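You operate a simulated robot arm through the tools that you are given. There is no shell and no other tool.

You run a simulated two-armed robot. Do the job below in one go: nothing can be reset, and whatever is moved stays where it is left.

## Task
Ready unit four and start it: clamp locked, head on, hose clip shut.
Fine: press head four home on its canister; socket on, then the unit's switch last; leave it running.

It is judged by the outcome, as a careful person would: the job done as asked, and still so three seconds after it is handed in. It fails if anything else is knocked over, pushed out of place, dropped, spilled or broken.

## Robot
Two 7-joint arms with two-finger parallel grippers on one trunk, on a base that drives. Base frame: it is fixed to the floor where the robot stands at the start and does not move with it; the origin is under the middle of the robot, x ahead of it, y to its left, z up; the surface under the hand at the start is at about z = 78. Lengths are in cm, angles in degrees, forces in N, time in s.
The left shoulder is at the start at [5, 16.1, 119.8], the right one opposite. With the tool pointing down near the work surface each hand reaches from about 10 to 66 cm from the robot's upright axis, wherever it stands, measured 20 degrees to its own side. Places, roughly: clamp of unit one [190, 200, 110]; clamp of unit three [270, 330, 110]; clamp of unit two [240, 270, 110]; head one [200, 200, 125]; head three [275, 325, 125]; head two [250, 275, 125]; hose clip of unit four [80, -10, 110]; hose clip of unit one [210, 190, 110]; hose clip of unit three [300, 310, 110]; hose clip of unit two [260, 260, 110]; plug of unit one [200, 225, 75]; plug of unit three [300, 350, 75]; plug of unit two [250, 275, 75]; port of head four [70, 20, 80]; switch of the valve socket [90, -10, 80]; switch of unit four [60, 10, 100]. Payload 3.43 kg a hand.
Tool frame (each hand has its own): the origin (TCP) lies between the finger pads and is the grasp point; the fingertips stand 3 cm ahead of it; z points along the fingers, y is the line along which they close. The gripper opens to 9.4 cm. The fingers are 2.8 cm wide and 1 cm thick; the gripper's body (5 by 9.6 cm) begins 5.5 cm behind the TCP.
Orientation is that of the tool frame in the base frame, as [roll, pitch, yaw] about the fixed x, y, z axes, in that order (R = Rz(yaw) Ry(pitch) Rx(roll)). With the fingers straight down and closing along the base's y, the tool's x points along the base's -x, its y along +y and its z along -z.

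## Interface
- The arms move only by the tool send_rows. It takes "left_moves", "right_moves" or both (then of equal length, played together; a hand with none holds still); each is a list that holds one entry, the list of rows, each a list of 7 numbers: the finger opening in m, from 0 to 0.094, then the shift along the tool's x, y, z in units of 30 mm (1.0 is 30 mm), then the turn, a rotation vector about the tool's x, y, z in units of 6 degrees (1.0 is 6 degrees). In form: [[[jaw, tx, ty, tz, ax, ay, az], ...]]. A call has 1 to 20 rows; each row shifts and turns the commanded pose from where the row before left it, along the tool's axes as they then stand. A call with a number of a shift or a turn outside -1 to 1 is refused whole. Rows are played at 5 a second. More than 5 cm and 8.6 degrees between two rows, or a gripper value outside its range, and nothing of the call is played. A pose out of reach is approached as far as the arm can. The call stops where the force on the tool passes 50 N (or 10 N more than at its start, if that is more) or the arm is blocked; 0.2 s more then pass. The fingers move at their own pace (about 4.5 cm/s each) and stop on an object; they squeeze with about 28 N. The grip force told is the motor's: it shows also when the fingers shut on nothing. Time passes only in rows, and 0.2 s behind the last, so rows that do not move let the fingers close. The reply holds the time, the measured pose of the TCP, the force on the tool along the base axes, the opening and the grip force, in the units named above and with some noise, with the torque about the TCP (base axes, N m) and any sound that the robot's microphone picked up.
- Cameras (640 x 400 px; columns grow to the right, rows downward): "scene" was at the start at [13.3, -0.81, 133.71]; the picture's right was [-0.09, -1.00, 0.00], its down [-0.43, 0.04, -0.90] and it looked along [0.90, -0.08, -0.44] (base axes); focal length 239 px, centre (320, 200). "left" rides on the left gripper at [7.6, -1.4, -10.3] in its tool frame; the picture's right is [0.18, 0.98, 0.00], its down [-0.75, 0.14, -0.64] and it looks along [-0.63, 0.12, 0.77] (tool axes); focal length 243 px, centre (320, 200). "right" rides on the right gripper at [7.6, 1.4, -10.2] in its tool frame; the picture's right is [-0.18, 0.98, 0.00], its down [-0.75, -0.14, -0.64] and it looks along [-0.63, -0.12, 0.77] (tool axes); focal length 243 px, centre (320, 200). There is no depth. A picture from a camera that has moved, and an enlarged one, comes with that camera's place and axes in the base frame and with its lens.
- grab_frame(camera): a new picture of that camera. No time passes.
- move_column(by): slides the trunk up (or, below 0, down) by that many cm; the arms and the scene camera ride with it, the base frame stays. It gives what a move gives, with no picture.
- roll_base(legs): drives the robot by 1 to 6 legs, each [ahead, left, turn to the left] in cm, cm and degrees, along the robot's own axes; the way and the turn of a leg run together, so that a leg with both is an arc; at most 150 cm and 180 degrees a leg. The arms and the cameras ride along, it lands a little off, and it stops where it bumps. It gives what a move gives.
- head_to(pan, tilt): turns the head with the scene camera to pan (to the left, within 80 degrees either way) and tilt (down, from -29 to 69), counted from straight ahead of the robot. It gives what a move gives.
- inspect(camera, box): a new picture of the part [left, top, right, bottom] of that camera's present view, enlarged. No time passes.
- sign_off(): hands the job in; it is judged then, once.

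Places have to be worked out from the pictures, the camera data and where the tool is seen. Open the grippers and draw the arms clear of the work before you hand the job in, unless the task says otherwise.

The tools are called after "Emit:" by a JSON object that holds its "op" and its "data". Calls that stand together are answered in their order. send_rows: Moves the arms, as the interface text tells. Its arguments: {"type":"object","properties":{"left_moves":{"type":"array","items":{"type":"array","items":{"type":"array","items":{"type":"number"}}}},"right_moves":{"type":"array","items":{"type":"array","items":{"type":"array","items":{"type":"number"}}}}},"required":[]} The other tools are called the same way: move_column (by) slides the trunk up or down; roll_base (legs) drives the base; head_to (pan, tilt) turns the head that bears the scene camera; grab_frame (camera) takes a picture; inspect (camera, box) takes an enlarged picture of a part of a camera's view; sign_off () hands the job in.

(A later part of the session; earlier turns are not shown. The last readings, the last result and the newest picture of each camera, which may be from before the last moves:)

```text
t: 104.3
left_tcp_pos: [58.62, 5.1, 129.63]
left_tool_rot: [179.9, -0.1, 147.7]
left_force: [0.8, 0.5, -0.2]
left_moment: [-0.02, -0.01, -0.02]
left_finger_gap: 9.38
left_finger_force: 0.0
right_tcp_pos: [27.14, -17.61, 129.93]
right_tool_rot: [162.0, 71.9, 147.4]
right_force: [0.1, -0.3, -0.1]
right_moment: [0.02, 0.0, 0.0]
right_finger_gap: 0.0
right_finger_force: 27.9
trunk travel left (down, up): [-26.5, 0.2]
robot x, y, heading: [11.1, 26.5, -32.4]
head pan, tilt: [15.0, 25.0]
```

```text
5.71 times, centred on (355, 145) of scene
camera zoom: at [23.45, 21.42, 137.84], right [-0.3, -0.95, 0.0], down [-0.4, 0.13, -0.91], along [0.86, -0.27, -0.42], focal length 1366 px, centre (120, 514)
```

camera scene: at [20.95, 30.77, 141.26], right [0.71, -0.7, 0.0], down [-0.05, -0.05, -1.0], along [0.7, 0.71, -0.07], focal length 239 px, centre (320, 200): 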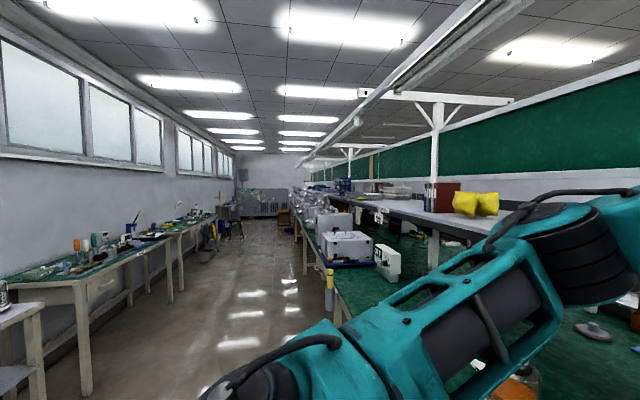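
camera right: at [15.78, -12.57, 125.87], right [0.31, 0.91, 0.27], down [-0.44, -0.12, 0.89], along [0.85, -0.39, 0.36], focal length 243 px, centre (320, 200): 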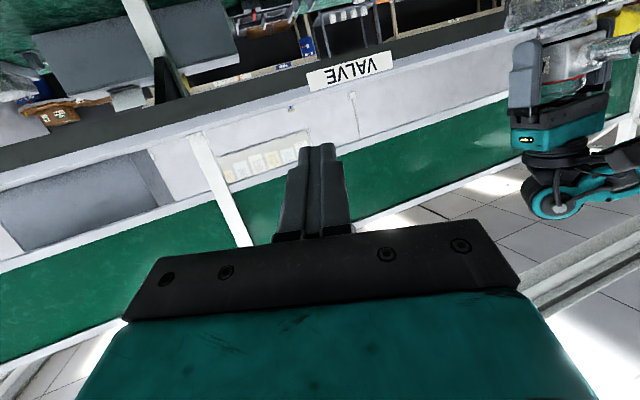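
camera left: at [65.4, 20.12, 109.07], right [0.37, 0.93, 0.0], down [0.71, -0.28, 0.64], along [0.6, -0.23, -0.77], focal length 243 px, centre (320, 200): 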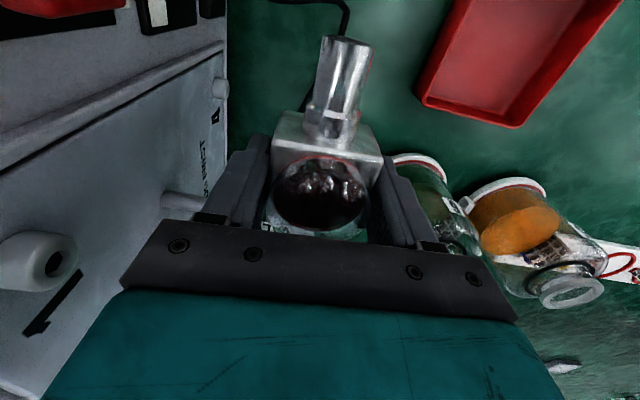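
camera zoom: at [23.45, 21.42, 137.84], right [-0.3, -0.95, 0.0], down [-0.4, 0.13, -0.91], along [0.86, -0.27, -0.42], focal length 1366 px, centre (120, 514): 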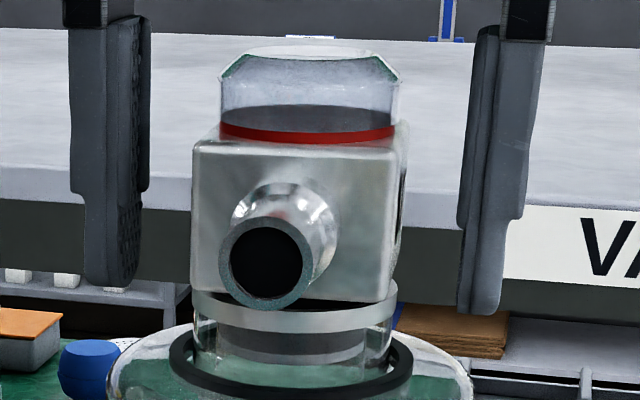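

The head hasn't moved. I go up to grip height, close on the block and pull gently.

Emit:
{"op": "send_rows", "data": {"left_moves": [[[0.094, 0.03, -0.04, -0.32, 0, 0, 0], [0.03, 0, 0, 0, 0, 0, 0], [0.03, 0, 0, 0, 0, 0, 0], [0.03, 0, 0, 0, 0, 0, 0], [0.03, 0, 0, 0, 0, 0, 0]]]}}

Emit:
{"op": "send_rows", "data": {"left_moves": [[[0.03, 0, 0, -0.05, 0, 0, 0], [0.03, 0, 0, 0, 0, 0, 0]]]}}

Emit:
{"op": "inspect", "data": {"camera": "right", "box": [520, 10, 620, 70]}}

Emit:
{"op": "inspect", "data": {"camera": "scene", "box": [320, 130, 390, 180]}}

```text
t: 105.5
left_tcp_pos: [58.41, 4.97, 130.71]
left_tool_rot: [179.7, 0.1, 147.7]
left_force: [-0.8, -0.1, 0.5]
left_moment: [-0.01, 0.01, 0.0]
left_finger_gap: 5.82
left_finger_force: 28.0
right_tcp_pos: [27.06, -17.48, 129.88]
right_tool_rot: [162.0, 71.9, 147.4]
right_force: [0.4, -0.3, 0.1]
right_moment: [-0.04, 0.0, 0.03]
right_finger_gap: 0.0
right_finger_force: 28.3
trunk travel left (down, up): [-26.5, 0.2]
robot x, y, heading: [11.19, 26.29, -32.7]
head pan, tilt: [15.0, 25.0]
```

```text
t: 106.1
left_tcp_pos: [58.56, 5.03, 130.86]
left_tool_rot: [179.8, -0.1, 147.8]
left_force: [-0.4, 0.0, -0.5]
left_moment: [0.0, -0.03, 0.04]
left_finger_gap: 5.81
left_finger_force: 28.1
right_tcp_pos: [27.05, -17.52, 129.83]
right_tool_rot: [162.0, 71.8, 147.4]
right_force: [0.7, 0.5, -0.8]
right_moment: [0.03, -0.01, 0.03]
right_finger_gap: 0.01
right_finger_force: 27.9
trunk travel left (down, up): [-26.5, 0.2]
robot x, y, heading: [10.88, 26.54, -32.7]
head pan, tilt: [15.0, 25.0]
```

```text
6.40 times, centred on (570, 40) of right
camera zoom: at [15.81, -12.59, 125.86], right [0.31, 0.91, 0.27], down [-0.44, -0.12, 0.89], along [0.85, -0.39, 0.36], focal length 1553 px, centre (-1280, 1224)
```

zoom: 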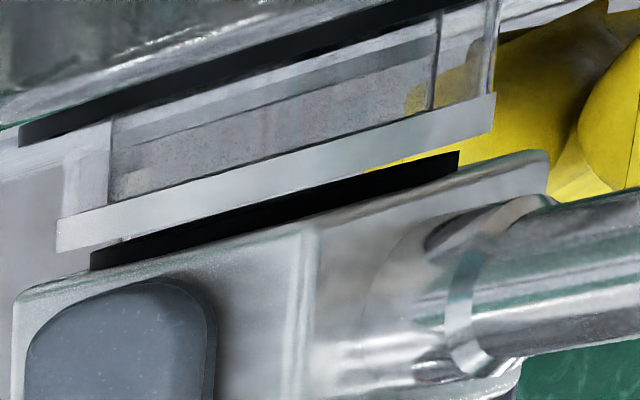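

```text
8.00 times, centred on (355, 155) of scene
camera zoom: at [23.43, 21.42, 137.85], right [-0.3, -0.95, 0.0], down [-0.4, 0.13, -0.91], along [0.86, -0.27, -0.42], focal length 1913 px, centre (40, 560)
```

zoom: 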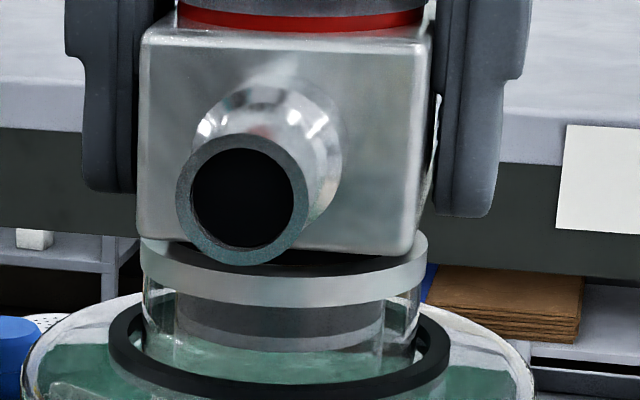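

It lifts off freely, so it is not home. Edges, ears and lever stop put the unit's front at azimuth ≈145°, while the head is at 147.7° – I correct the yaw by 2.5° and press again, watching for a drop.

Emit:
{"op": "send_rows", "data": {"left_moves": [[[0.03, 0, 0, -0.03, 0, 0, 0.43], [0.03, 0, 0, 0.06, 0, 0, 0], [0.03, 0, 0, 0.06, 0, 0, 0], [0.03, 0, 0, 0.03, 0, 0, 0], [0.03, 0, 0, 0, 0, 0, 0]]]}}

Emit:
{"op": "inspect", "data": {"camera": "right", "box": [520, 10, 620, 70]}}

Emit:
{"op": "inspect", "data": {"camera": "scene", "box": [320, 130, 390, 180]}}

```text
t: 107.3
left_tcp_pos: [58.41, 5.12, 130.74]
left_tool_rot: [179.9, 0.1, 145.2]
left_force: [4.6, -2.4, 11.2]
left_moment: [0.24, -0.09, -0.08]
left_finger_gap: 5.81
left_finger_force: 28.0
right_tcp_pos: [27.07, -17.58, 129.93]
right_tool_rot: [162.0, 71.9, 147.4]
right_force: [0.1, 0.4, 0.2]
right_moment: [-0.04, 0.03, 0.0]
right_finger_gap: 0.01
right_finger_force: 28.2
trunk travel left (down, up): [-26.5, 0.2]
robot x, y, heading: [11.02, 26.44, -32.5]
head pan, tilt: [15.0, 25.0]
```

```text
6.40 times, centred on (570, 40) of right
camera zoom: at [15.77, -12.56, 125.89], right [0.31, 0.91, 0.27], down [-0.44, -0.12, 0.89], along [0.85, -0.39, 0.36], focal length 1553 px, centre (-1280, 1224)
```

zoom: 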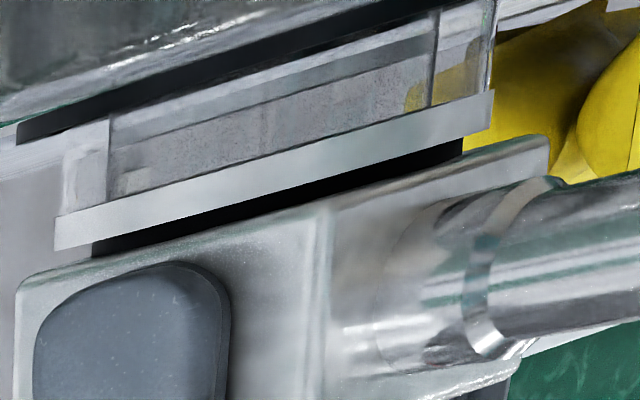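

```text
8.00 times, centred on (355, 155) of scene
camera zoom: at [23.39, 21.45, 137.88], right [-0.3, -0.95, 0.0], down [-0.4, 0.13, -0.91], along [0.86, -0.27, -0.42], focal length 1913 px, centre (40, 560)
```

zoom: 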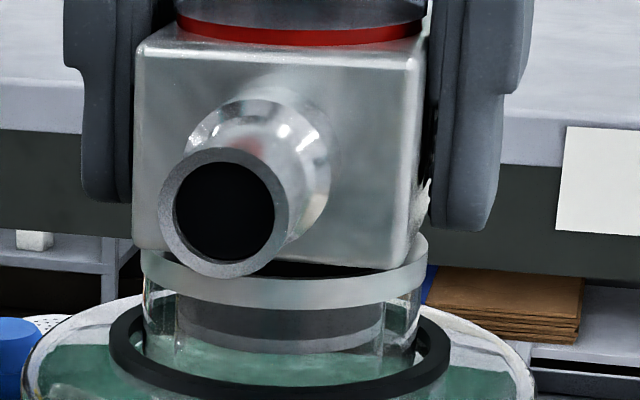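

Re-measuring with the proper vertical scale, my disc thickness (≈0.33 cm) equals the gap seen on unit one – so resting flush on the rim is the home position. With yaw now matched I press firmly again.

Emit:
{"op": "send_rows", "data": {"left_moves": [[[0.03, -0.01, -0.02, 0.03, 0, 0, 0], [0.03, -0.01, 0, 0.04, 0, 0, 0], [0.03, -0.01, 0, 0.04, 0, 0, 0], [0.03, 0, 0, 0, 0, 0, 0], [0.03, 0, 0, 0, 0, 0, 0]]]}}

Emit:
{"op": "send_rows", "data": {"left_moves": [[[0.03, 0, 0, -0.15, 0, 0, 0], [0.03, 0, 0, 0, 0, 0, 0]]]}}

Emit:
{"op": "inspect", "data": {"camera": "right", "box": [520, 10, 620, 70]}}

```text
t: 108.5
left_tcp_pos: [58.19, 4.99, 130.57]
left_tool_rot: [179.9, 0.3, 145.2]
left_force: [7.5, -1.0, 35.0]
left_moment: [0.11, 0.09, -0.02]
left_finger_gap: 5.82
left_finger_force: 28.2
right_tcp_pos: [26.92, -17.46, 130.07]
right_tool_rot: [162.0, 72.0, 147.6]
right_force: [-0.7, -0.3, -0.3]
right_moment: [0.02, 0.02, -0.01]
right_finger_gap: 0.01
right_finger_force: 27.7
trunk travel left (down, up): [-26.5, 0.2]
robot x, y, heading: [10.94, 26.3, -32.6]
head pan, tilt: [15.0, 25.0]
```

```text
t: 109.1
left_tcp_pos: [58.35, 5.01, 130.62]
left_tool_rot: [179.7, -0.2, 145.2]
left_force: [-0.4, 3.1, 6.0]
left_moment: [-0.12, -0.1, 0.01]
left_finger_gap: 5.84
left_finger_force: 27.9
right_tcp_pos: [27.02, -17.45, 129.94]
right_tool_rot: [161.9, 72.0, 147.5]
right_force: [0.6, 0.0, -0.2]
right_moment: [0.02, -0.03, -0.02]
right_finger_gap: 0.0
right_finger_force: 28.2
trunk travel left (down, up): [-26.5, 0.2]
robot x, y, heading: [11.34, 25.94, -32.6]
head pan, tilt: [15.0, 25.0]
```

```text
6.40 times, centred on (570, 40) of right
camera zoom: at [15.72, -12.48, 125.87], right [0.31, 0.91, 0.27], down [-0.44, -0.12, 0.89], along [0.85, -0.39, 0.36], focal length 1553 px, centre (-1280, 1224)
```

zoom: 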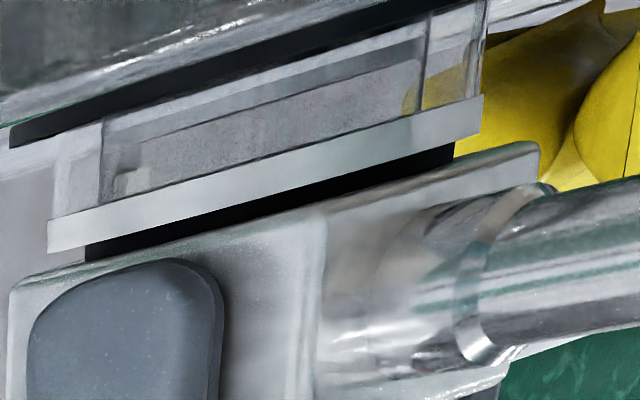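

I raise a little more to see whether the head stays or lifts.

Emit:
{"op": "send_rows", "data": {"left_moves": [[[0.03, 0, 0, -0.06, 0, 0, 0], [0.03, 0, 0, 0, 0, 0, 0]]]}}

Emit:
{"op": "send_rows", "data": {"left_moves": [[[0.03, 0, 0, -0.06, 0, 0, 0], [0.03, 0, 0, 0, 0, 0, 0]]]}}

Emit:
{"op": "inspect", "data": {"camera": "right", "box": [520, 10, 620, 70]}}

```text
t: 109.7
left_tcp_pos: [58.39, 4.87, 130.6]
left_tool_rot: [179.8, -0.2, 145.1]
left_force: [0.3, 0.4, -2.1]
left_moment: [0.0, 0.02, 0.03]
left_finger_gap: 5.84
left_finger_force: 28.6
right_tcp_pos: [27.1, -17.57, 130.02]
right_tool_rot: [162.0, 71.9, 147.5]
right_force: [0.1, 0.7, 0.3]
right_moment: [0.0, -0.01, 0.0]
right_finger_gap: 0.0
right_finger_force: 27.9
trunk travel left (down, up): [-26.5, 0.2]
robot x, y, heading: [11.44, 26.29, -32.9]
head pan, tilt: [15.0, 25.0]
```

```text
t: 110.3
left_tcp_pos: [58.39, 4.84, 130.85]
left_tool_rot: [179.7, -0.1, 145.2]
left_force: [-0.2, 0.0, -3.0]
left_moment: [-0.03, 0.0, 0.01]
left_finger_gap: 5.84
left_finger_force: 28.2
right_tcp_pos: [27.01, -17.59, 129.91]
right_tool_rot: [162.0, 72.0, 147.4]
right_force: [1.1, 0.1, -0.6]
right_moment: [-0.01, 0.02, 0.02]
right_finger_gap: 0.01
right_finger_force: 28.2
trunk travel left (down, up): [-26.5, 0.2]
robot x, y, heading: [10.77, 26.47, -32.4]
head pan, tilt: [15.0, 25.0]
```

```text
6.40 times, centred on (570, 40) of right
camera zoom: at [15.81, -12.59, 125.86], right [0.31, 0.91, 0.27], down [-0.44, -0.12, 0.89], along [0.85, -0.39, 0.36], focal length 1553 px, centre (-1280, 1224)
```

zoom: 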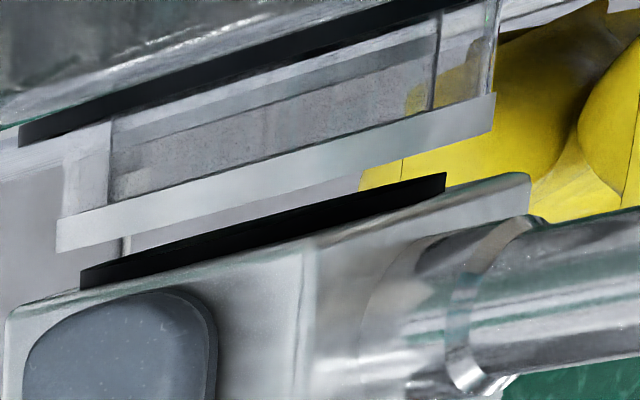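

It lifts freely again. With the head up 0.6 cm I look closely at the rim's inside and the spigot's size in the scene view.

Emit:
{"op": "send_rows", "data": {"left_moves": [[[0.03, 0, 0, -0.5, 0, 0, 0], [0.03, 0, 0, -0.5, 0, 0, 0], [0.03, 0, 0, 0, 0, 0, 0]]]}}

Emit:
{"op": "inspect", "data": {"camera": "scene", "box": [325, 120, 385, 180]}}

Emit:
{"op": "inspect", "data": {"camera": "right", "box": [520, 0, 640, 90]}}

```text
t: 111.1
left_tcp_pos: [58.51, 4.94, 134.07]
left_tool_rot: [179.9, -0.1, 145.3]
left_force: [0.0, -0.9, -3.0]
left_moment: [0.01, -0.04, 0.04]
left_finger_gap: 5.85
left_finger_force: 27.3
right_tcp_pos: [27.04, -17.56, 130.01]
right_tool_rot: [162.0, 71.9, 147.5]
right_force: [-0.4, -0.6, -0.6]
right_moment: [0.0, -0.05, -0.01]
right_finger_gap: 0.0
right_finger_force: 28.6
trunk travel left (down, up): [-26.5, 0.2]
robot x, y, heading: [11.05, 26.24, -32.9]
head pan, tilt: [15.0, 25.0]
```

```text
6.67 times, centred on (355, 150) of scene
camera zoom: at [23.45, 21.42, 137.85], right [-0.3, -0.95, 0.0], down [-0.4, 0.13, -0.91], along [0.86, -0.27, -0.42], focal length 1594 px, centre (87, 533)
```

zoom: 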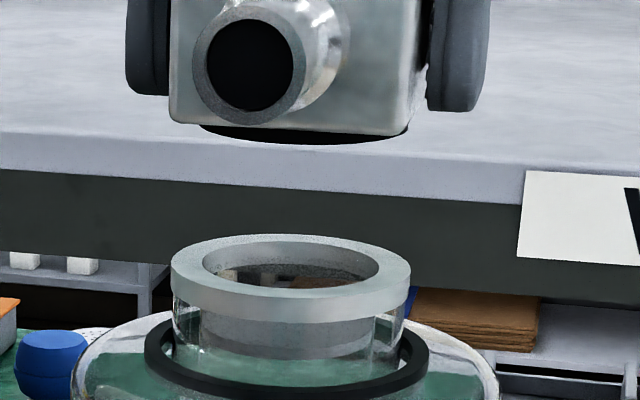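

```text
4.44 times, centred on (580, 45) of right
camera zoom: at [15.82, -12.58, 125.86], right [0.31, 0.91, 0.27], down [-0.44, -0.12, 0.89], along [0.85, -0.39, 0.36], focal length 1078 px, centre (-836, 889)
```

zoom: 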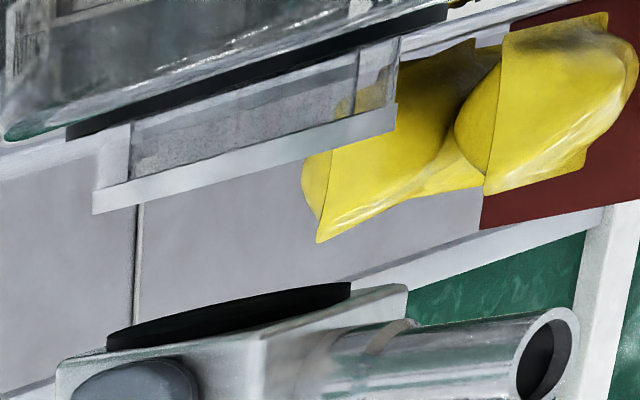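

Rim opening (≈4.1–4.5 cm) is smaller than the black disc (≈4.6–5.1 cm): so the disc is a face seal, and home means flush on the rim, just as on unit one. I centre once more (0.11 left) and lower to light contact, then release and press with the palm.

Emit:
{"op": "send_rows", "data": {"left_moves": [[[0.03, 0, 0.037, 0.4, 0, 0, 0], [0.03, 0, 0, 0.4, 0, 0, 0], [0.03, 0, 0, 0.2, 0, 0, 0], [0.03, 0, 0, 0, 0, 0, 0]]]}}

Emit:
{"op": "inspect", "data": {"camera": "scene", "box": [325, 120, 385, 180]}}

Emit:
{"op": "inspect", "data": {"camera": "right", "box": [520, 10, 620, 70]}}

```text
t: 112.1
left_tcp_pos: [58.38, 5.0, 130.91]
left_tool_rot: [179.8, 0.0, 145.2]
left_force: [-0.5, 0.1, -3.3]
left_moment: [-0.02, -0.03, -0.03]
left_finger_gap: 5.79
left_finger_force: 27.4
right_tcp_pos: [27.1, -17.56, 129.96]
right_tool_rot: [162.0, 71.8, 147.4]
right_force: [0.6, -0.4, 1.1]
right_moment: [-0.01, 0.0, 0.0]
right_finger_gap: 0.0
right_finger_force: 28.7
trunk travel left (down, up): [-26.5, 0.2]
robot x, y, heading: [10.89, 26.37, -32.6]
head pan, tilt: [15.0, 25.0]
```

```text
6.67 times, centred on (355, 150) of scene
camera zoom: at [23.42, 21.41, 137.85], right [-0.3, -0.95, 0.0], down [-0.4, 0.13, -0.91], along [0.86, -0.27, -0.42], focal length 1594 px, centre (87, 533)
```

zoom: 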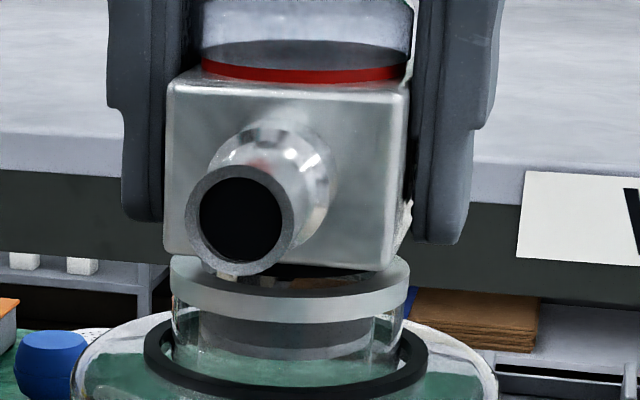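

```text
6.40 times, centred on (570, 40) of right
camera zoom: at [15.8, -12.59, 125.86], right [0.31, 0.91, 0.27], down [-0.44, -0.12, 0.89], along [0.85, -0.39, 0.36], focal length 1553 px, centre (-1280, 1224)
```

zoom: 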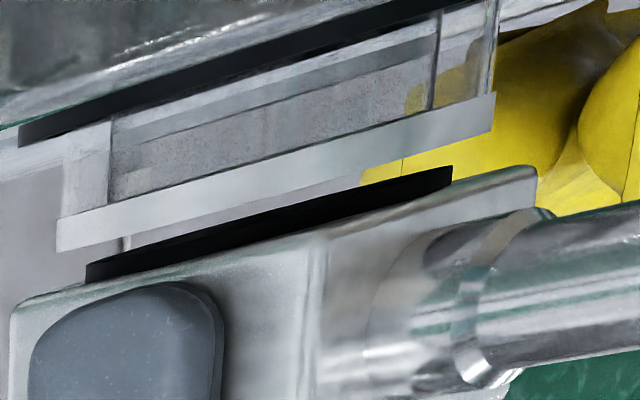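

Centred to within half a millimetre. I lower the last 0.45 cm and release.

Emit:
{"op": "send_rows", "data": {"left_moves": [[[0.03, 0, 0, 0.08, 0, 0, 0], [0.03, 0, 0, 0.06, 0, 0, 0], [0.03, 0, 0, 0.02, 0, 0, 0], [0.03, 0, 0, 0, 0, 0, 0]]]}}

Emit:
{"op": "inspect", "data": {"camera": "right", "box": [520, 10, 620, 70]}}

```text
t: 113.1
left_tcp_pos: [58.45, 4.98, 130.52]
left_tool_rot: [179.8, 0.0, 145.2]
left_force: [1.6, -1.5, 3.7]
left_moment: [-0.22, -0.02, 0.07]
left_finger_gap: 5.81
left_finger_force: 28.1
right_tcp_pos: [27.17, -17.6, 130.01]
right_tool_rot: [161.9, 71.9, 147.3]
right_force: [-0.3, 0.5, 0.1]
right_moment: [0.03, 0.01, 0.04]
right_finger_gap: 0.0
right_finger_force: 28.4
trunk travel left (down, up): [-26.5, 0.2]
robot x, y, heading: [10.9, 26.42, -32.9]
head pan, tilt: [15.0, 25.0]
```

```text
6.40 times, centred on (570, 40) of right
camera zoom: at [15.78, -12.6, 125.86], right [0.31, 0.91, 0.27], down [-0.44, -0.12, 0.89], along [0.85, -0.39, 0.36], focal length 1553 px, centre (-1280, 1224)
```

zoom: 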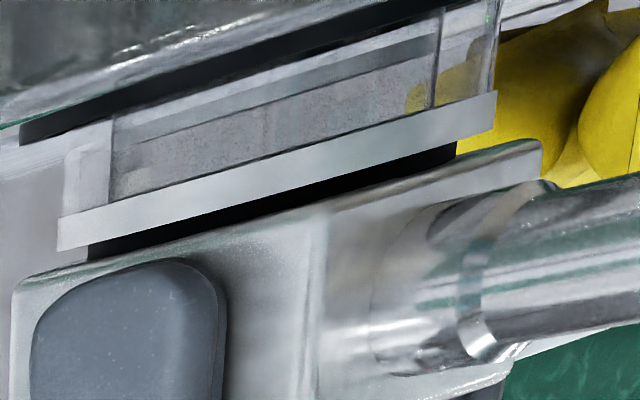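

Seated flat with ~6 N and centred. I release and press with the palm once more.

Emit:
{"op": "send_rows", "data": {"left_moves": [[[0.094, 0, 0, 0, 0, 0, 0], [0.094, 0, 0, 0, 0, 0, 0], [0.094, 0, 0, 0, 0, 0, 0], [0.094, 0, 0, 0.4, 0, 0, 0], [0.094, 0, 0, 0.3, 0, 0, 0], [0.094, 0, 0, 0.1, 0, 0, 0], [0.094, 0, 0, 0.08, 0, 0, 0], [0.094, 0, 0, 0.06, 0, 0, 0], [0.094, 0, 0, 0, 0, 0, 0]]]}}

Emit:
{"op": "inspect", "data": {"camera": "scene", "box": [320, 130, 390, 180]}}

```text
t: 115.1
left_tcp_pos: [58.49, 5.08, 127.95]
left_tool_rot: [179.8, 0.2, 145.2]
left_force: [3.6, -2.5, 14.2]
left_moment: [0.08, 0.21, 0.04]
left_finger_gap: 9.4
left_finger_force: 0.0
right_tcp_pos: [27.05, -17.53, 130.01]
right_tool_rot: [161.9, 71.9, 147.4]
right_force: [0.0, 0.7, 0.1]
right_moment: [-0.03, 0.04, -0.01]
right_finger_gap: 0.0
right_finger_force: 28.1
trunk travel left (down, up): [-26.5, 0.2]
robot x, y, heading: [11.01, 26.25, -32.8]
head pan, tilt: [15.0, 25.0]
heard: snap
```

```text
8.00 times, centred on (355, 155) of scene
camera zoom: at [23.36, 21.43, 137.88], right [-0.3, -0.95, 0.0], down [-0.4, 0.13, -0.91], along [0.86, -0.27, -0.42], focal length 1913 px, centre (40, 560)
```

zoom: 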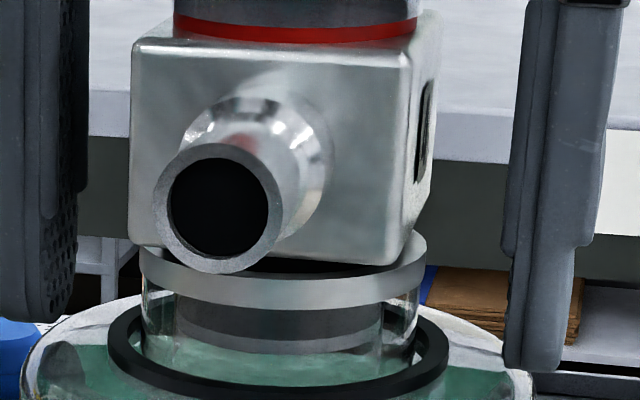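

"Snap" – the head has gone home. I raise the palm clear and draw the hand back toward me, fingers open on both sides of the head.

Emit:
{"op": "send_rows", "data": {"left_moves": [[[0.094, 0, 0, -0.4, 0, 0, 0], [0.094, 0, 0, -0.6, 0, 0, 0], [0.094, 0, 0, -0.6, 0, 0, 0], [0.094, 0.5, 0, -0.3, 0, 0, 0], [0.094, 0.9, 0, 0, 0, 0, 0], [0.094, 0.9, 0, 0, 0, 0, 0], [0.094, 0.9, 0, 0, 0, 0, 0], [0.094, 0.9, 0, 0, 0, 0, 0], [0.094, 0.9, 0, 0, 0, 0, 0]]]}}

Emit:
{"op": "inspect", "data": {"camera": "right", "box": [520, 10, 620, 70]}}

Emit:
{"op": "grab_frame", "data": {"camera": "scene"}}

```text
t: 117.1
left_tcp_pos: [46.09, 13.63, 133.45]
left_tool_rot: [179.8, 0.0, 145.2]
left_force: [0.1, 0.4, 0.0]
left_moment: [0.01, -0.01, 0.0]
left_finger_gap: 9.38
left_finger_force: 0.0
right_tcp_pos: [26.92, -17.59, 129.98]
right_tool_rot: [161.9, 72.0, 147.5]
right_force: [-0.5, 0.7, -0.6]
right_moment: [0.01, -0.01, 0.03]
right_finger_gap: 0.04
right_finger_force: 27.6
trunk travel left (down, up): [-26.5, 0.2]
robot x, y, heading: [11.26, 26.44, -32.8]
head pan, tilt: [15.0, 25.0]
```

```text
6.40 times, centred on (570, 40) of right
camera zoom: at [15.76, -12.54, 125.88], right [0.31, 0.91, 0.27], down [-0.44, -0.12, 0.89], along [0.85, -0.39, 0.36], focal length 1553 px, centre (-1280, 1224)
```

zoom: 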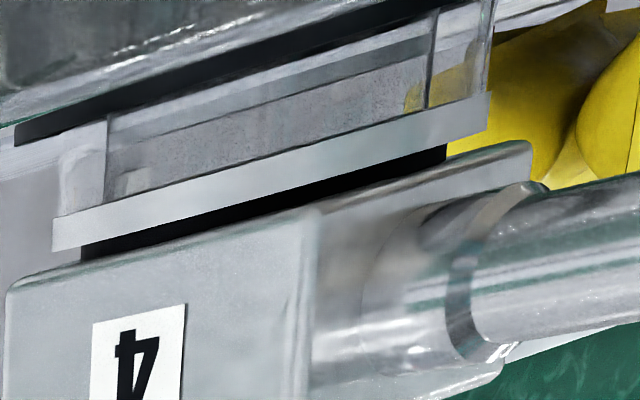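

```text
taken
camera scene: at [23.38, 21.47, 137.86], right [-0.3, -0.95, 0.0], down [-0.4, 0.13, -0.91], along [0.86, -0.27, -0.42], focal length 239 px, centre (320, 200)
```

scene: 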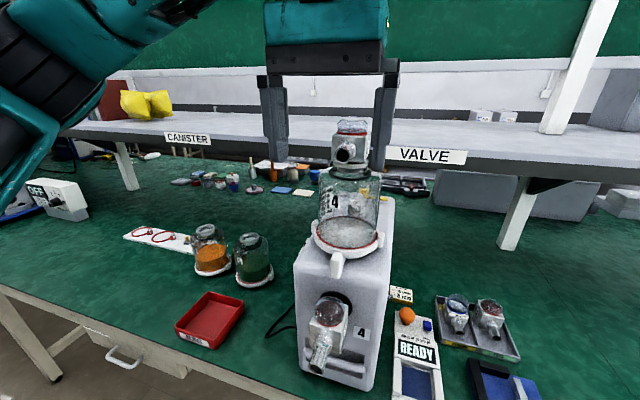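

Head four is seated (snapped), its "4" showing. Next the hose clip: the yellow pivot knob is near [74.5,-7.5], its bar points right to ~[71.8,-12.8,111.5] and must swing forward to the hose elbow near [70.3,-2.9]. I'll do it with the right hand from further right; first I bring the right hand back to tool-down and move the left hand aside.

Emit:
{"op": "send_rows", "data": {"left_moves": [[[0.094, 0.2, 0.9, 0, 0, 0, 0], [0.094, 0.2, 0.9, 0, 0, 0, 0], [0.094, 0.2, 0.9, 0, 0, 0, 0], [0.094, 0.2, 0.9, 0, 0, 0, 0], [0.094, 0.2, 0.9, 0, 0, 0, 0], [0.094, 0.2, 0.9, 0.4, 0, 0, 0], [0.094, 0.2, 0.9, 0.5, 0, 0, 0], [0.094, 0, 0.9, 0.5, 0, 0, 0], [0.094, 0, 0.9, 0.5, 0, 0, 0], [0.094, 0, 0, 0.5, 0, 0, 0], [0.094, 0, 0, 0.5, 0, 0, 0], [0.094, 0, 0, 0, 0, 0, 0], [0.094, 0, 0, 0, 0, 0, 0], [0.094, 0, 0, 0, 0, 0, 0], [0.094, 0, 0, 0, 0, 0, 0]]], "right_moves": [[[0, 0, 0, 0, 1, 0, 0], [0, 0, 0, 0, 1, 0, 0], [0, 0, 0, 0, 1, 0, 0], [0, 0, 0, 0, 0, 1, 0], [0, 0, 0, 0, 0, 1, 0], [0, 0, 0, 0, 0, 1, 0], [0, 0, 0, 0, 0, 1, 0], [0, 0, 0, 0, 0, 1, 0], [0, 0, 0, 0, 0, 1, 0], [0, 0, 0, 0, 0, 1, 0], [0, 0, 0, 0, 0, 1, 0], [0, 0, 0, 0, 0, 1, 0], [0, 0, 0, 0, 0, 1, 0], [0, 0, 0, 0, 0, 1, 0], [0, 0, 0, 0, 0, 1, 0]]]}}

Emit:
{"op": "grab_frame", "data": {"camera": "scene"}}

```text
t: 120.3
left_tcp_pos: [56.72, 36.08, 124.68]
left_tool_rot: [179.8, 0.0, 145.2]
left_force: [0.4, 0.1, 0.2]
left_moment: [0.0, 0.04, 0.0]
left_finger_gap: 9.41
left_finger_force: 0.0
right_tcp_pos: [28.17, -19.55, 131.6]
right_tool_rot: [180.0, -0.1, 147.5]
right_force: [-0.2, 0.5, 0.8]
right_moment: [0.0, 0.01, -0.02]
right_finger_gap: 0.0
right_finger_force: 28.3
right hand out of reach, approached as far as the arm can: row 1, 2, 3
trunk travel left (down, up): [-26.5, 0.2]
robot x, y, heading: [11.07, 26.52, -32.5]
head pan, tilt: [15.0, 25.0]
```

```text
taken
camera scene: at [23.43, 21.45, 137.85], right [-0.3, -0.95, 0.0], down [-0.4, 0.13, -0.91], along [0.86, -0.27, -0.42], focal length 239 px, centre (320, 200)
```

scene: 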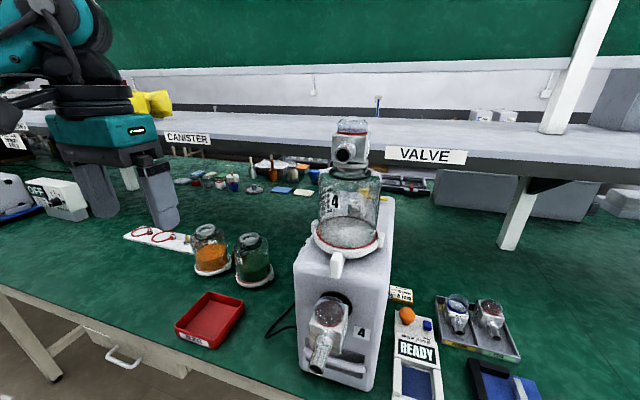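

Clear. I drive 15 cm right, then 5 cm forward toward the bench, carefully.

Emit:
{"op": "roll_base", "data": {"legs": [[0, -15, 0]]}}

Emit:
{"op": "roll_base", "data": {"legs": [[5, 0, 0]]}}

Emit:
{"op": "head_to", "data": {"pan": 5, "tilt": 25}}

Emit:
{"op": "grab_frame", "data": {"camera": "scene"}}

```text
t: 122.2
left_tcp_pos: [48.41, 23.43, 124.59]
left_tool_rot: [179.8, 0.0, 145.3]
left_force: [-0.7, -0.5, 0.5]
left_moment: [0.03, -0.01, -0.02]
left_finger_gap: 9.41
left_finger_force: 0.1
right_tcp_pos: [20.1, -32.26, 131.76]
right_tool_rot: [-180.0, 0.0, 147.4]
right_force: [0.3, 0.3, -0.1]
right_moment: [0.01, 0.0, 0.02]
right_finger_gap: 0.0
right_finger_force: 27.9
trunk travel left (down, up): [-26.5, 0.2]
robot x, y, heading: [2.99, 13.8, -32.4]
head pan, tilt: [15.0, 25.0]
```

```text
t: 123.2
left_tcp_pos: [52.81, 20.66, 124.83]
left_tool_rot: [179.8, -0.1, 145.3]
left_force: [1.4, -0.3, -0.4]
left_moment: [0.0, 0.02, 0.01]
left_finger_gap: 9.36
left_finger_force: 0.0
right_tcp_pos: [24.43, -35.02, 131.69]
right_tool_rot: [-180.0, 0.0, 147.4]
right_force: [0.2, 0.2, -0.5]
right_moment: [0.02, 0.01, -0.07]
right_finger_gap: 0.0
right_finger_force: 28.1
trunk travel left (down, up): [-26.5, 0.2]
robot x, y, heading: [6.81, 11.07, -32.7]
head pan, tilt: [15.0, 25.0]
```

```text
t: 123.9
left_tcp_pos: [52.68, 20.75, 124.7]
left_tool_rot: [179.8, 0.0, 145.2]
left_force: [0.2, 0.8, 0.2]
left_moment: [0.01, 0.01, 0.0]
left_finger_gap: 9.41
left_finger_force: 0.1
right_tcp_pos: [24.37, -34.98, 131.85]
right_tool_rot: [-179.9, -0.1, 147.4]
right_force: [-0.1, -0.7, 0.4]
right_moment: [-0.01, 0.01, -0.01]
right_finger_gap: 0.03
right_finger_force: 28.3
trunk travel left (down, up): [-26.5, 0.2]
robot x, y, heading: [7.29, 10.82, -32.8]
head pan, tilt: [5.0, 25.0]
```

```text
taken
camera scene: at [18.87, 4.65, 137.86], right [-0.46, -0.89, 0.0], down [-0.37, 0.19, -0.91], along [0.8, -0.42, -0.42], focal length 239 px, centre (320, 200)
```

scene: 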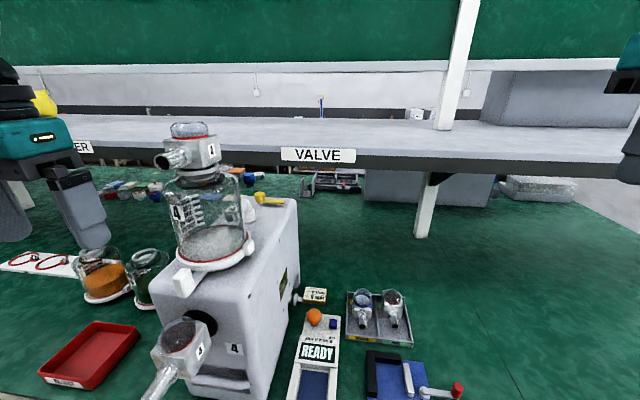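

Good view. I zoom on the clip, hose elbow and the seated head.

Emit:
{"op": "inspect", "data": {"camera": "scene", "box": [230, 175, 310, 225]}}

Emit:
{"op": "inspect", "data": {"camera": "scene", "box": [150, 110, 270, 300]}}

```text
8.00 times, centred on (270, 200) of scene
camera zoom: at [18.87, 4.65, 137.86], right [-0.46, -0.89, 0.0], down [-0.37, 0.19, -0.91], along [0.8, -0.42, -0.42], focal length 1913 px, centre (720, 200)
```

zoom: 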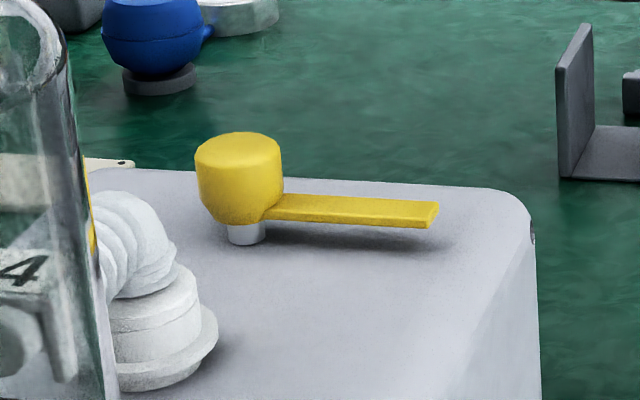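

```text
2.11 times, centred on (210, 205) of scene
camera zoom: at [18.87, 4.65, 137.86], right [-0.46, -0.89, 0.0], down [-0.37, 0.19, -0.91], along [0.8, -0.42, -0.42], focal length 503 px, centre (552, 190)
```

zoom: 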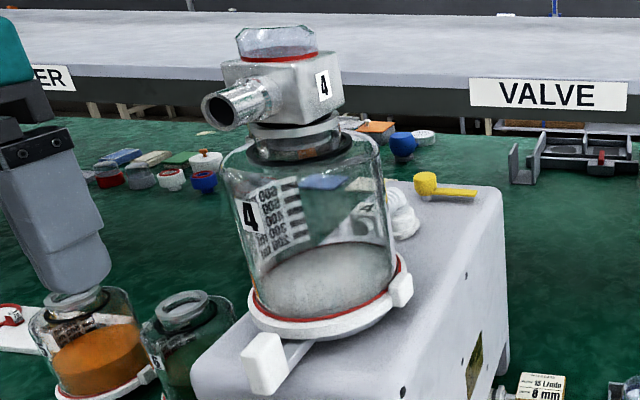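

The clip is ~68 cm ahead of my base, beyond tool-down reach, so I need to get closer. I look down to see how much room the base has at the bench edge.

Emit:
{"op": "head_to", "data": {"pan": 0, "tilt": 69}}

Emit:
{"op": "grab_frame", "data": {"camera": "scene"}}

```text
t: 125.0
left_tcp_pos: [52.74, 20.77, 124.69]
left_tool_rot: [179.8, 0.0, 145.3]
left_force: [1.3, 0.1, 0.2]
left_moment: [-0.01, -0.01, 0.0]
left_finger_gap: 9.39
left_finger_force: 0.0
right_tcp_pos: [24.29, -34.95, 131.73]
right_tool_rot: [-180.0, 0.0, 147.4]
right_force: [-0.7, 0.3, -0.3]
right_moment: [-0.01, 0.0, 0.0]
right_finger_gap: 0.02
right_finger_force: 27.1
trunk travel left (down, up): [-26.5, 0.2]
robot x, y, heading: [7.33, 10.86, -32.5]
head pan, tilt: [0.0, 68.8]
```

```text
taken
camera scene: at [15.43, 5.88, 131.91], right [-0.54, -0.84, 0.0], down [-0.79, 0.5, -0.36], along [0.31, -0.2, -0.93], focal length 239 px, centre (320, 200)
```

scene: 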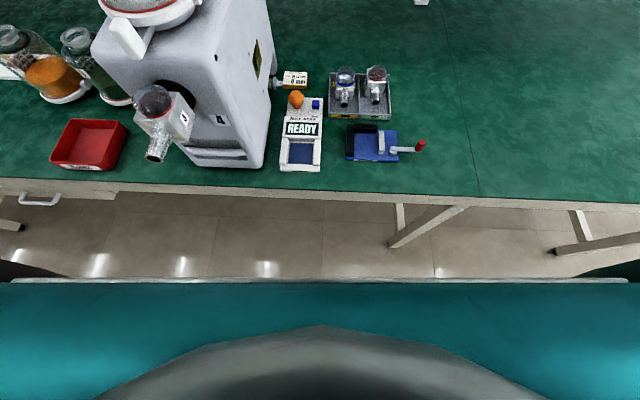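

The base front is ~15 cm short of the bench edge, so I can go 10 cm closer. I drive 10 forward and 7 left.

Emit:
{"op": "roll_base", "data": {"legs": [[10, 7, 0]]}}

Emit:
{"op": "head_to", "data": {"pan": 0, "tilt": 30}}

Emit:
{"op": "grab_frame", "data": {"camera": "scene"}}

Emit:
{"op": "inspect", "data": {"camera": "scene", "box": [240, 110, 360, 200]}}

```text
t: 126.3
left_tcp_pos: [64.8, 21.13, 124.68]
left_tool_rot: [179.9, -0.1, 145.1]
left_force: [-0.4, -0.5, -0.6]
left_moment: [-0.03, 0.03, -0.01]
left_finger_gap: 9.4
left_finger_force: 0.0
right_tcp_pos: [36.37, -34.4, 131.69]
right_tool_rot: [180.0, -0.1, 147.4]
right_force: [-0.2, -0.2, 0.1]
right_moment: [0.0, 0.0, 0.0]
right_finger_gap: 0.0
right_finger_force: 28.0
trunk travel left (down, up): [-26.5, 0.2]
robot x, y, heading: [19.27, 11.71, -32.5]
head pan, tilt: [0.0, 68.8]
```

```text
t: 127.3
left_tcp_pos: [64.78, 21.14, 124.72]
left_tool_rot: [179.8, -0.1, 145.2]
left_force: [0.0, 0.6, 0.1]
left_moment: [0.0, 0.0, -0.02]
left_finger_gap: 9.38
left_finger_force: 0.1
right_tcp_pos: [36.28, -34.53, 131.72]
right_tool_rot: [-180.0, 0.1, 147.4]
right_force: [0.5, 0.7, 0.5]
right_moment: [0.0, 0.0, 0.03]
right_finger_gap: 0.02
right_finger_force: 28.0
trunk travel left (down, up): [-26.5, 0.2]
robot x, y, heading: [19.06, 11.37, -32.7]
head pan, tilt: [0.0, 30.0]
```

```text
taken
camera scene: at [30.34, 4.52, 137.05], right [-0.54, -0.84, 0.0], down [-0.42, 0.27, -0.87], along [0.73, -0.47, -0.5], focal length 239 px, centre (320, 200)
```

scene: 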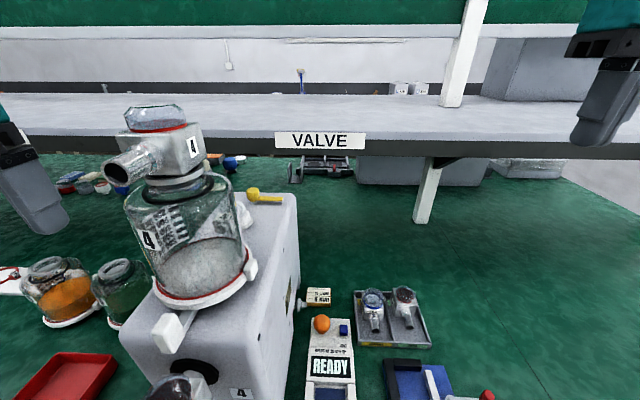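

```text
4.44 times, centred on (300, 155) of scene
camera zoom: at [30.34, 4.52, 137.05], right [-0.54, -0.84, 0.0], down [-0.42, 0.27, -0.87], along [0.73, -0.47, -0.5], focal length 1063 px, centre (409, 400)
```

zoom: 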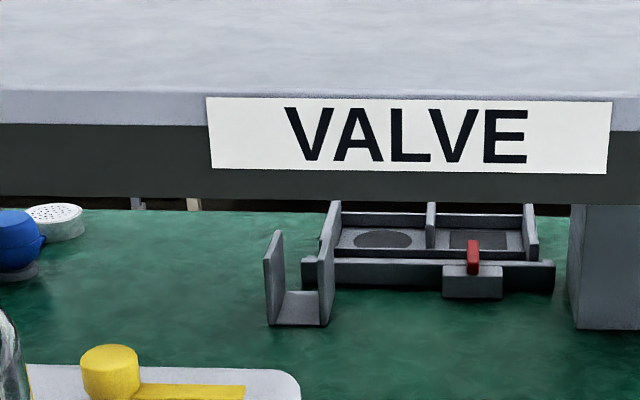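

Emit:
{"op": "inspect", "data": {"camera": "scene", "box": [220, 170, 300, 230]}}

```text
6.67 times, centred on (260, 200) of scene
camera zoom: at [30.34, 4.52, 137.05], right [-0.54, -0.84, 0.0], down [-0.42, 0.27, -0.87], along [0.73, -0.47, -0.5], focal length 1594 px, centre (720, 200)
```

zoom: 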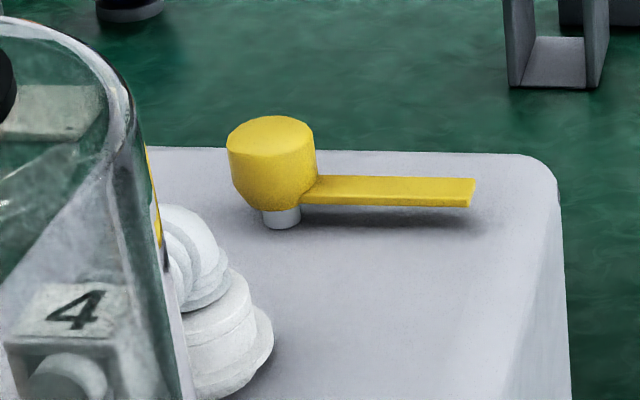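

Refined: pivot ≈[78.2,-8.1], bar (z≈110) pointing right to [74.4,-13.7], unit top ≈108.7; the shelf edge is just behind at n≈78 (z 118–123), so I lean the hand back (fingers pitched forward ~24°). I bring the right hand to a hover spot right of the unit and pitch it.

Emit:
{"op": "send_rows", "data": {"right_moves": [[[0, -0.54, 0.917, 0.21, 0, 0, 0], [0, -0.54, 0.917, 0.21, 0, 0, 0], [0, -0.54, 0.917, 0.21, 0, 0, 0], [0, -0.54, 0.917, 0.21, 0, 0, 0], [0, -0.54, 0.917, 0.21, 0, 0, 0], [0, -0.54, 0.917, 0.21, 0, 0, 0], [0, -0.54, 0.917, 0.21, 0, 0, 0], [0, -0.54, 0.917, 0.21, 0, 0, 0], [0, 0, 0, 0, 0, -1, 0], [0, 0, 0, 0, 0, -1, 0], [0, 0, 0, 0, 0, -1, 0], [0, 0, 0, 0, 0, -1, 0]]]}}

Emit:
{"op": "grab_frame", "data": {"camera": "scene"}}

Emit:
{"op": "grab_frame", "data": {"camera": "right"}}

```text
t: 129.9
left_tcp_pos: [64.65, 21.18, 124.74]
left_tool_rot: [179.7, 0.0, 145.3]
left_force: [-0.1, 0.6, -0.1]
left_moment: [-0.02, -0.01, 0.01]
left_finger_gap: 9.43
left_finger_force: 0.0
right_tcp_pos: [58.93, -22.92, 126.71]
right_tool_rot: [180.0, 24.0, 147.4]
right_force: [-1.3, -0.4, 0.1]
right_moment: [0.0, 0.01, 0.02]
right_finger_gap: 0.0
right_finger_force: 27.6
trunk travel left (down, up): [-26.5, 0.2]
robot x, y, heading: [19.15, 11.7, -32.6]
head pan, tilt: [0.0, 30.0]
```

```text
taken
camera scene: at [30.33, 4.52, 137.06], right [-0.54, -0.84, 0.0], down [-0.42, 0.27, -0.87], along [0.73, -0.47, -0.5], focal length 239 px, centre (320, 200)
```

scene: 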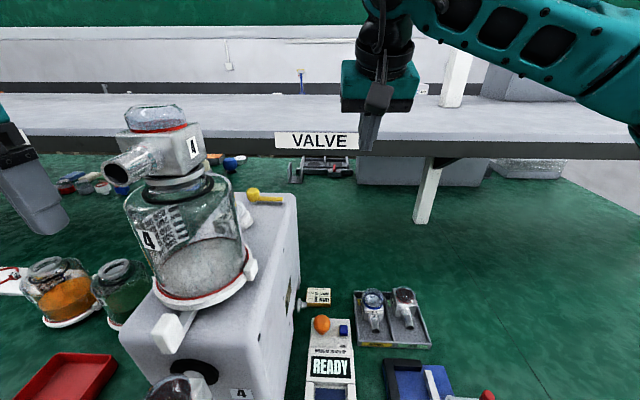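

```text
taken
camera right: at [50.25, -15.74, 132.98], right [0.67, 0.74, 0.08], down [0.28, -0.35, 0.89], along [0.69, -0.58, -0.44], focal length 243 px, centre (320, 200)
```

right: 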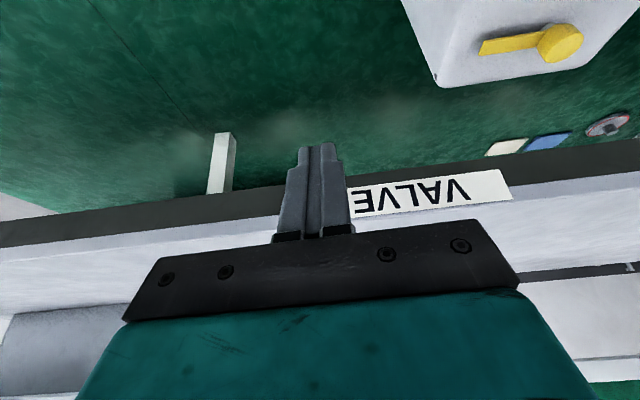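

The right camera sees the clip clearly; I zoom to triangulate it.

Emit:
{"op": "inspect", "data": {"camera": "right", "box": [440, 0, 640, 100]}}

```text
3.20 times, centred on (540, 50) of right
camera zoom: at [50.25, -15.74, 132.98], right [0.67, 0.74, 0.08], down [0.28, -0.35, 0.89], along [0.69, -0.58, -0.44], focal length 776 px, centre (-384, 680)
```

zoom: 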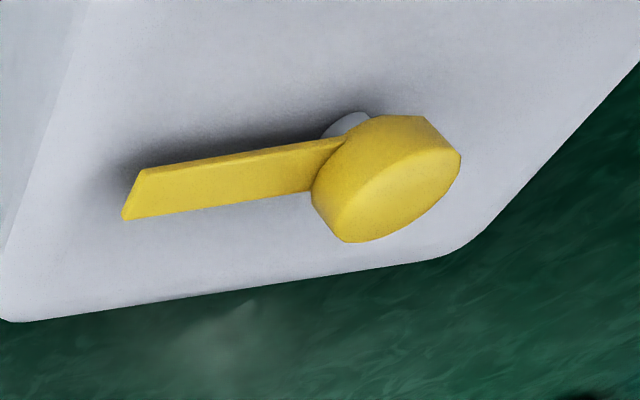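

Triangulating with the wide baseline: pivot [75.3,-7.4], bar end [72.1,-12.7], bar z≈111. I move the closed right fingers to hover just behind the bar.

Emit:
{"op": "send_rows", "data": {"right_moves": [[[0, -0.173, 0.815, 0.4, 0, 0, 0], [0, -0.173, 0.815, 0.4, 0, 0, 0], [0, -0.173, 0.815, 0.4, 0, 0, 0], [0, -0.173, 0.815, 0.4, 0, 0, 0], [0, -0.173, 0.815, 0.4, 0, 0, 0], [0, -0.173, 0.815, 0.4, 0, 0, 0], [0, -0.173, 0.815, 0.4, 0, 0, 0], [0, 0, 0, 0, 0, 0, 0]]]}}

Emit:
{"op": "inspect", "data": {"camera": "scene", "box": [220, 130, 340, 230]}}

Emit:
{"op": "grab_frame", "data": {"camera": "right"}}

```text
t: 131.7
left_tcp_pos: [64.61, 21.12, 124.79]
left_tool_rot: [179.7, 0.0, 145.2]
left_force: [-0.3, 0.2, 0.3]
left_moment: [0.03, 0.0, -0.01]
left_finger_gap: 9.4
left_finger_force: 0.0
right_tcp_pos: [73.64, -12.33, 120.73]
right_tool_rot: [180.0, 24.1, 147.4]
right_force: [0.1, 0.1, 0.0]
right_moment: [0.02, 0.01, 0.0]
right_finger_gap: 0.0
right_finger_force: 28.0
trunk travel left (down, up): [-26.5, 0.2]
robot x, y, heading: [19.41, 11.66, -32.6]
head pan, tilt: [0.0, 30.0]
```

```text
4.00 times, centred on (280, 180) of scene
camera zoom: at [30.31, 4.47, 137.06], right [-0.54, -0.84, 0.0], down [-0.42, 0.27, -0.87], along [0.73, -0.47, -0.5], focal length 956 px, centre (480, 280)
```

zoom: 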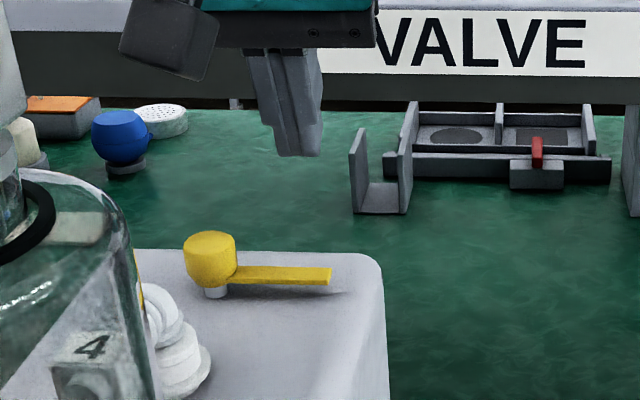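

```text
taken
camera right: at [64.91, -5.02, 126.93], right [0.67, 0.74, 0.08], down [0.28, -0.35, 0.89], along [0.69, -0.58, -0.44], focal length 243 px, centre (320, 200)
```

right: 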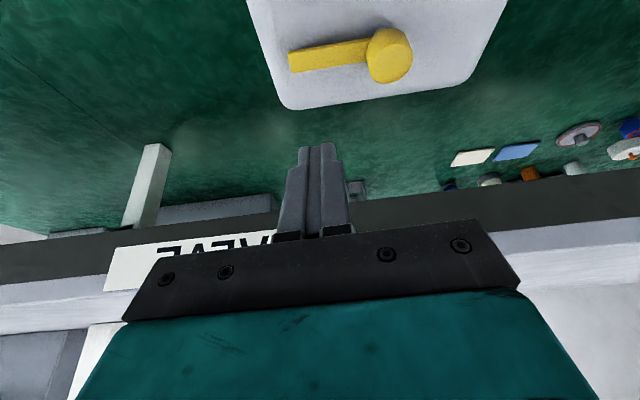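

Matches. I lower straight down behind the bar, watching the force in case of touching the top.

Emit:
{"op": "send_rows", "data": {"right_moves": [[[0, 0.244, 0, 0.548, 0, 0, 0], [0, 0.244, 0, 0.548, 0, 0, 0], [0, 0.244, 0, 0.548, 0, 0, 0], [0, 0.15, 0, 0.34, 0, 0, 0], [0, 0, 0, 0, 0, 0, 0]]]}}

Emit:
{"op": "inspect", "data": {"camera": "scene", "box": [220, 150, 320, 230]}}

Emit:
{"op": "grab_frame", "data": {"camera": "right"}}

```text
t: 132.9
left_tcp_pos: [64.69, 21.08, 124.68]
left_tool_rot: [179.9, 0.0, 145.3]
left_force: [0.0, 0.4, 0.2]
left_moment: [0.02, 0.02, 0.0]
left_finger_gap: 9.41
left_finger_force: 0.0
right_tcp_pos: [73.89, -12.14, 114.13]
right_tool_rot: [179.8, 24.1, 147.4]
right_force: [-0.6, -0.6, -0.6]
right_moment: [-0.02, 0.01, 0.0]
right_finger_gap: 0.03
right_finger_force: 27.6
trunk travel left (down, up): [-26.5, 0.2]
robot x, y, heading: [19.17, 11.31, -32.8]
head pan, tilt: [0.0, 30.0]
```

```text
5.00 times, centred on (270, 190) of scene
camera zoom: at [30.34, 4.52, 137.06], right [-0.54, -0.84, 0.0], down [-0.42, 0.27, -0.87], along [0.73, -0.47, -0.5], focal length 1196 px, centre (570, 250)
```

zoom: 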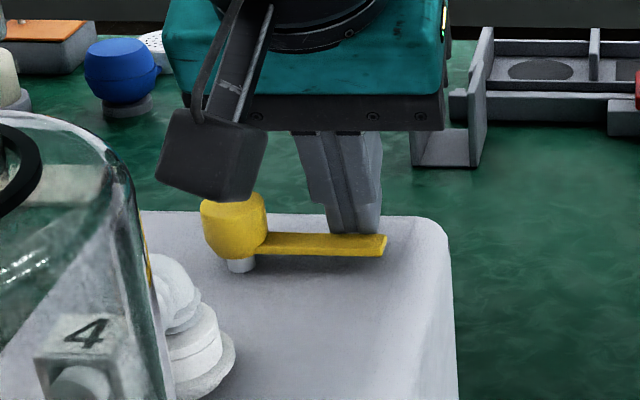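

```text
taken
camera right: at [65.11, -4.88, 120.36], right [0.67, 0.74, 0.08], down [0.28, -0.35, 0.89], along [0.69, -0.58, -0.44], focal length 243 px, centre (320, 200)
```

right: 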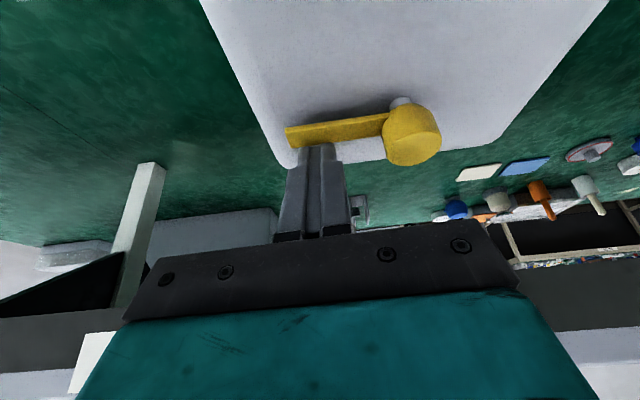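

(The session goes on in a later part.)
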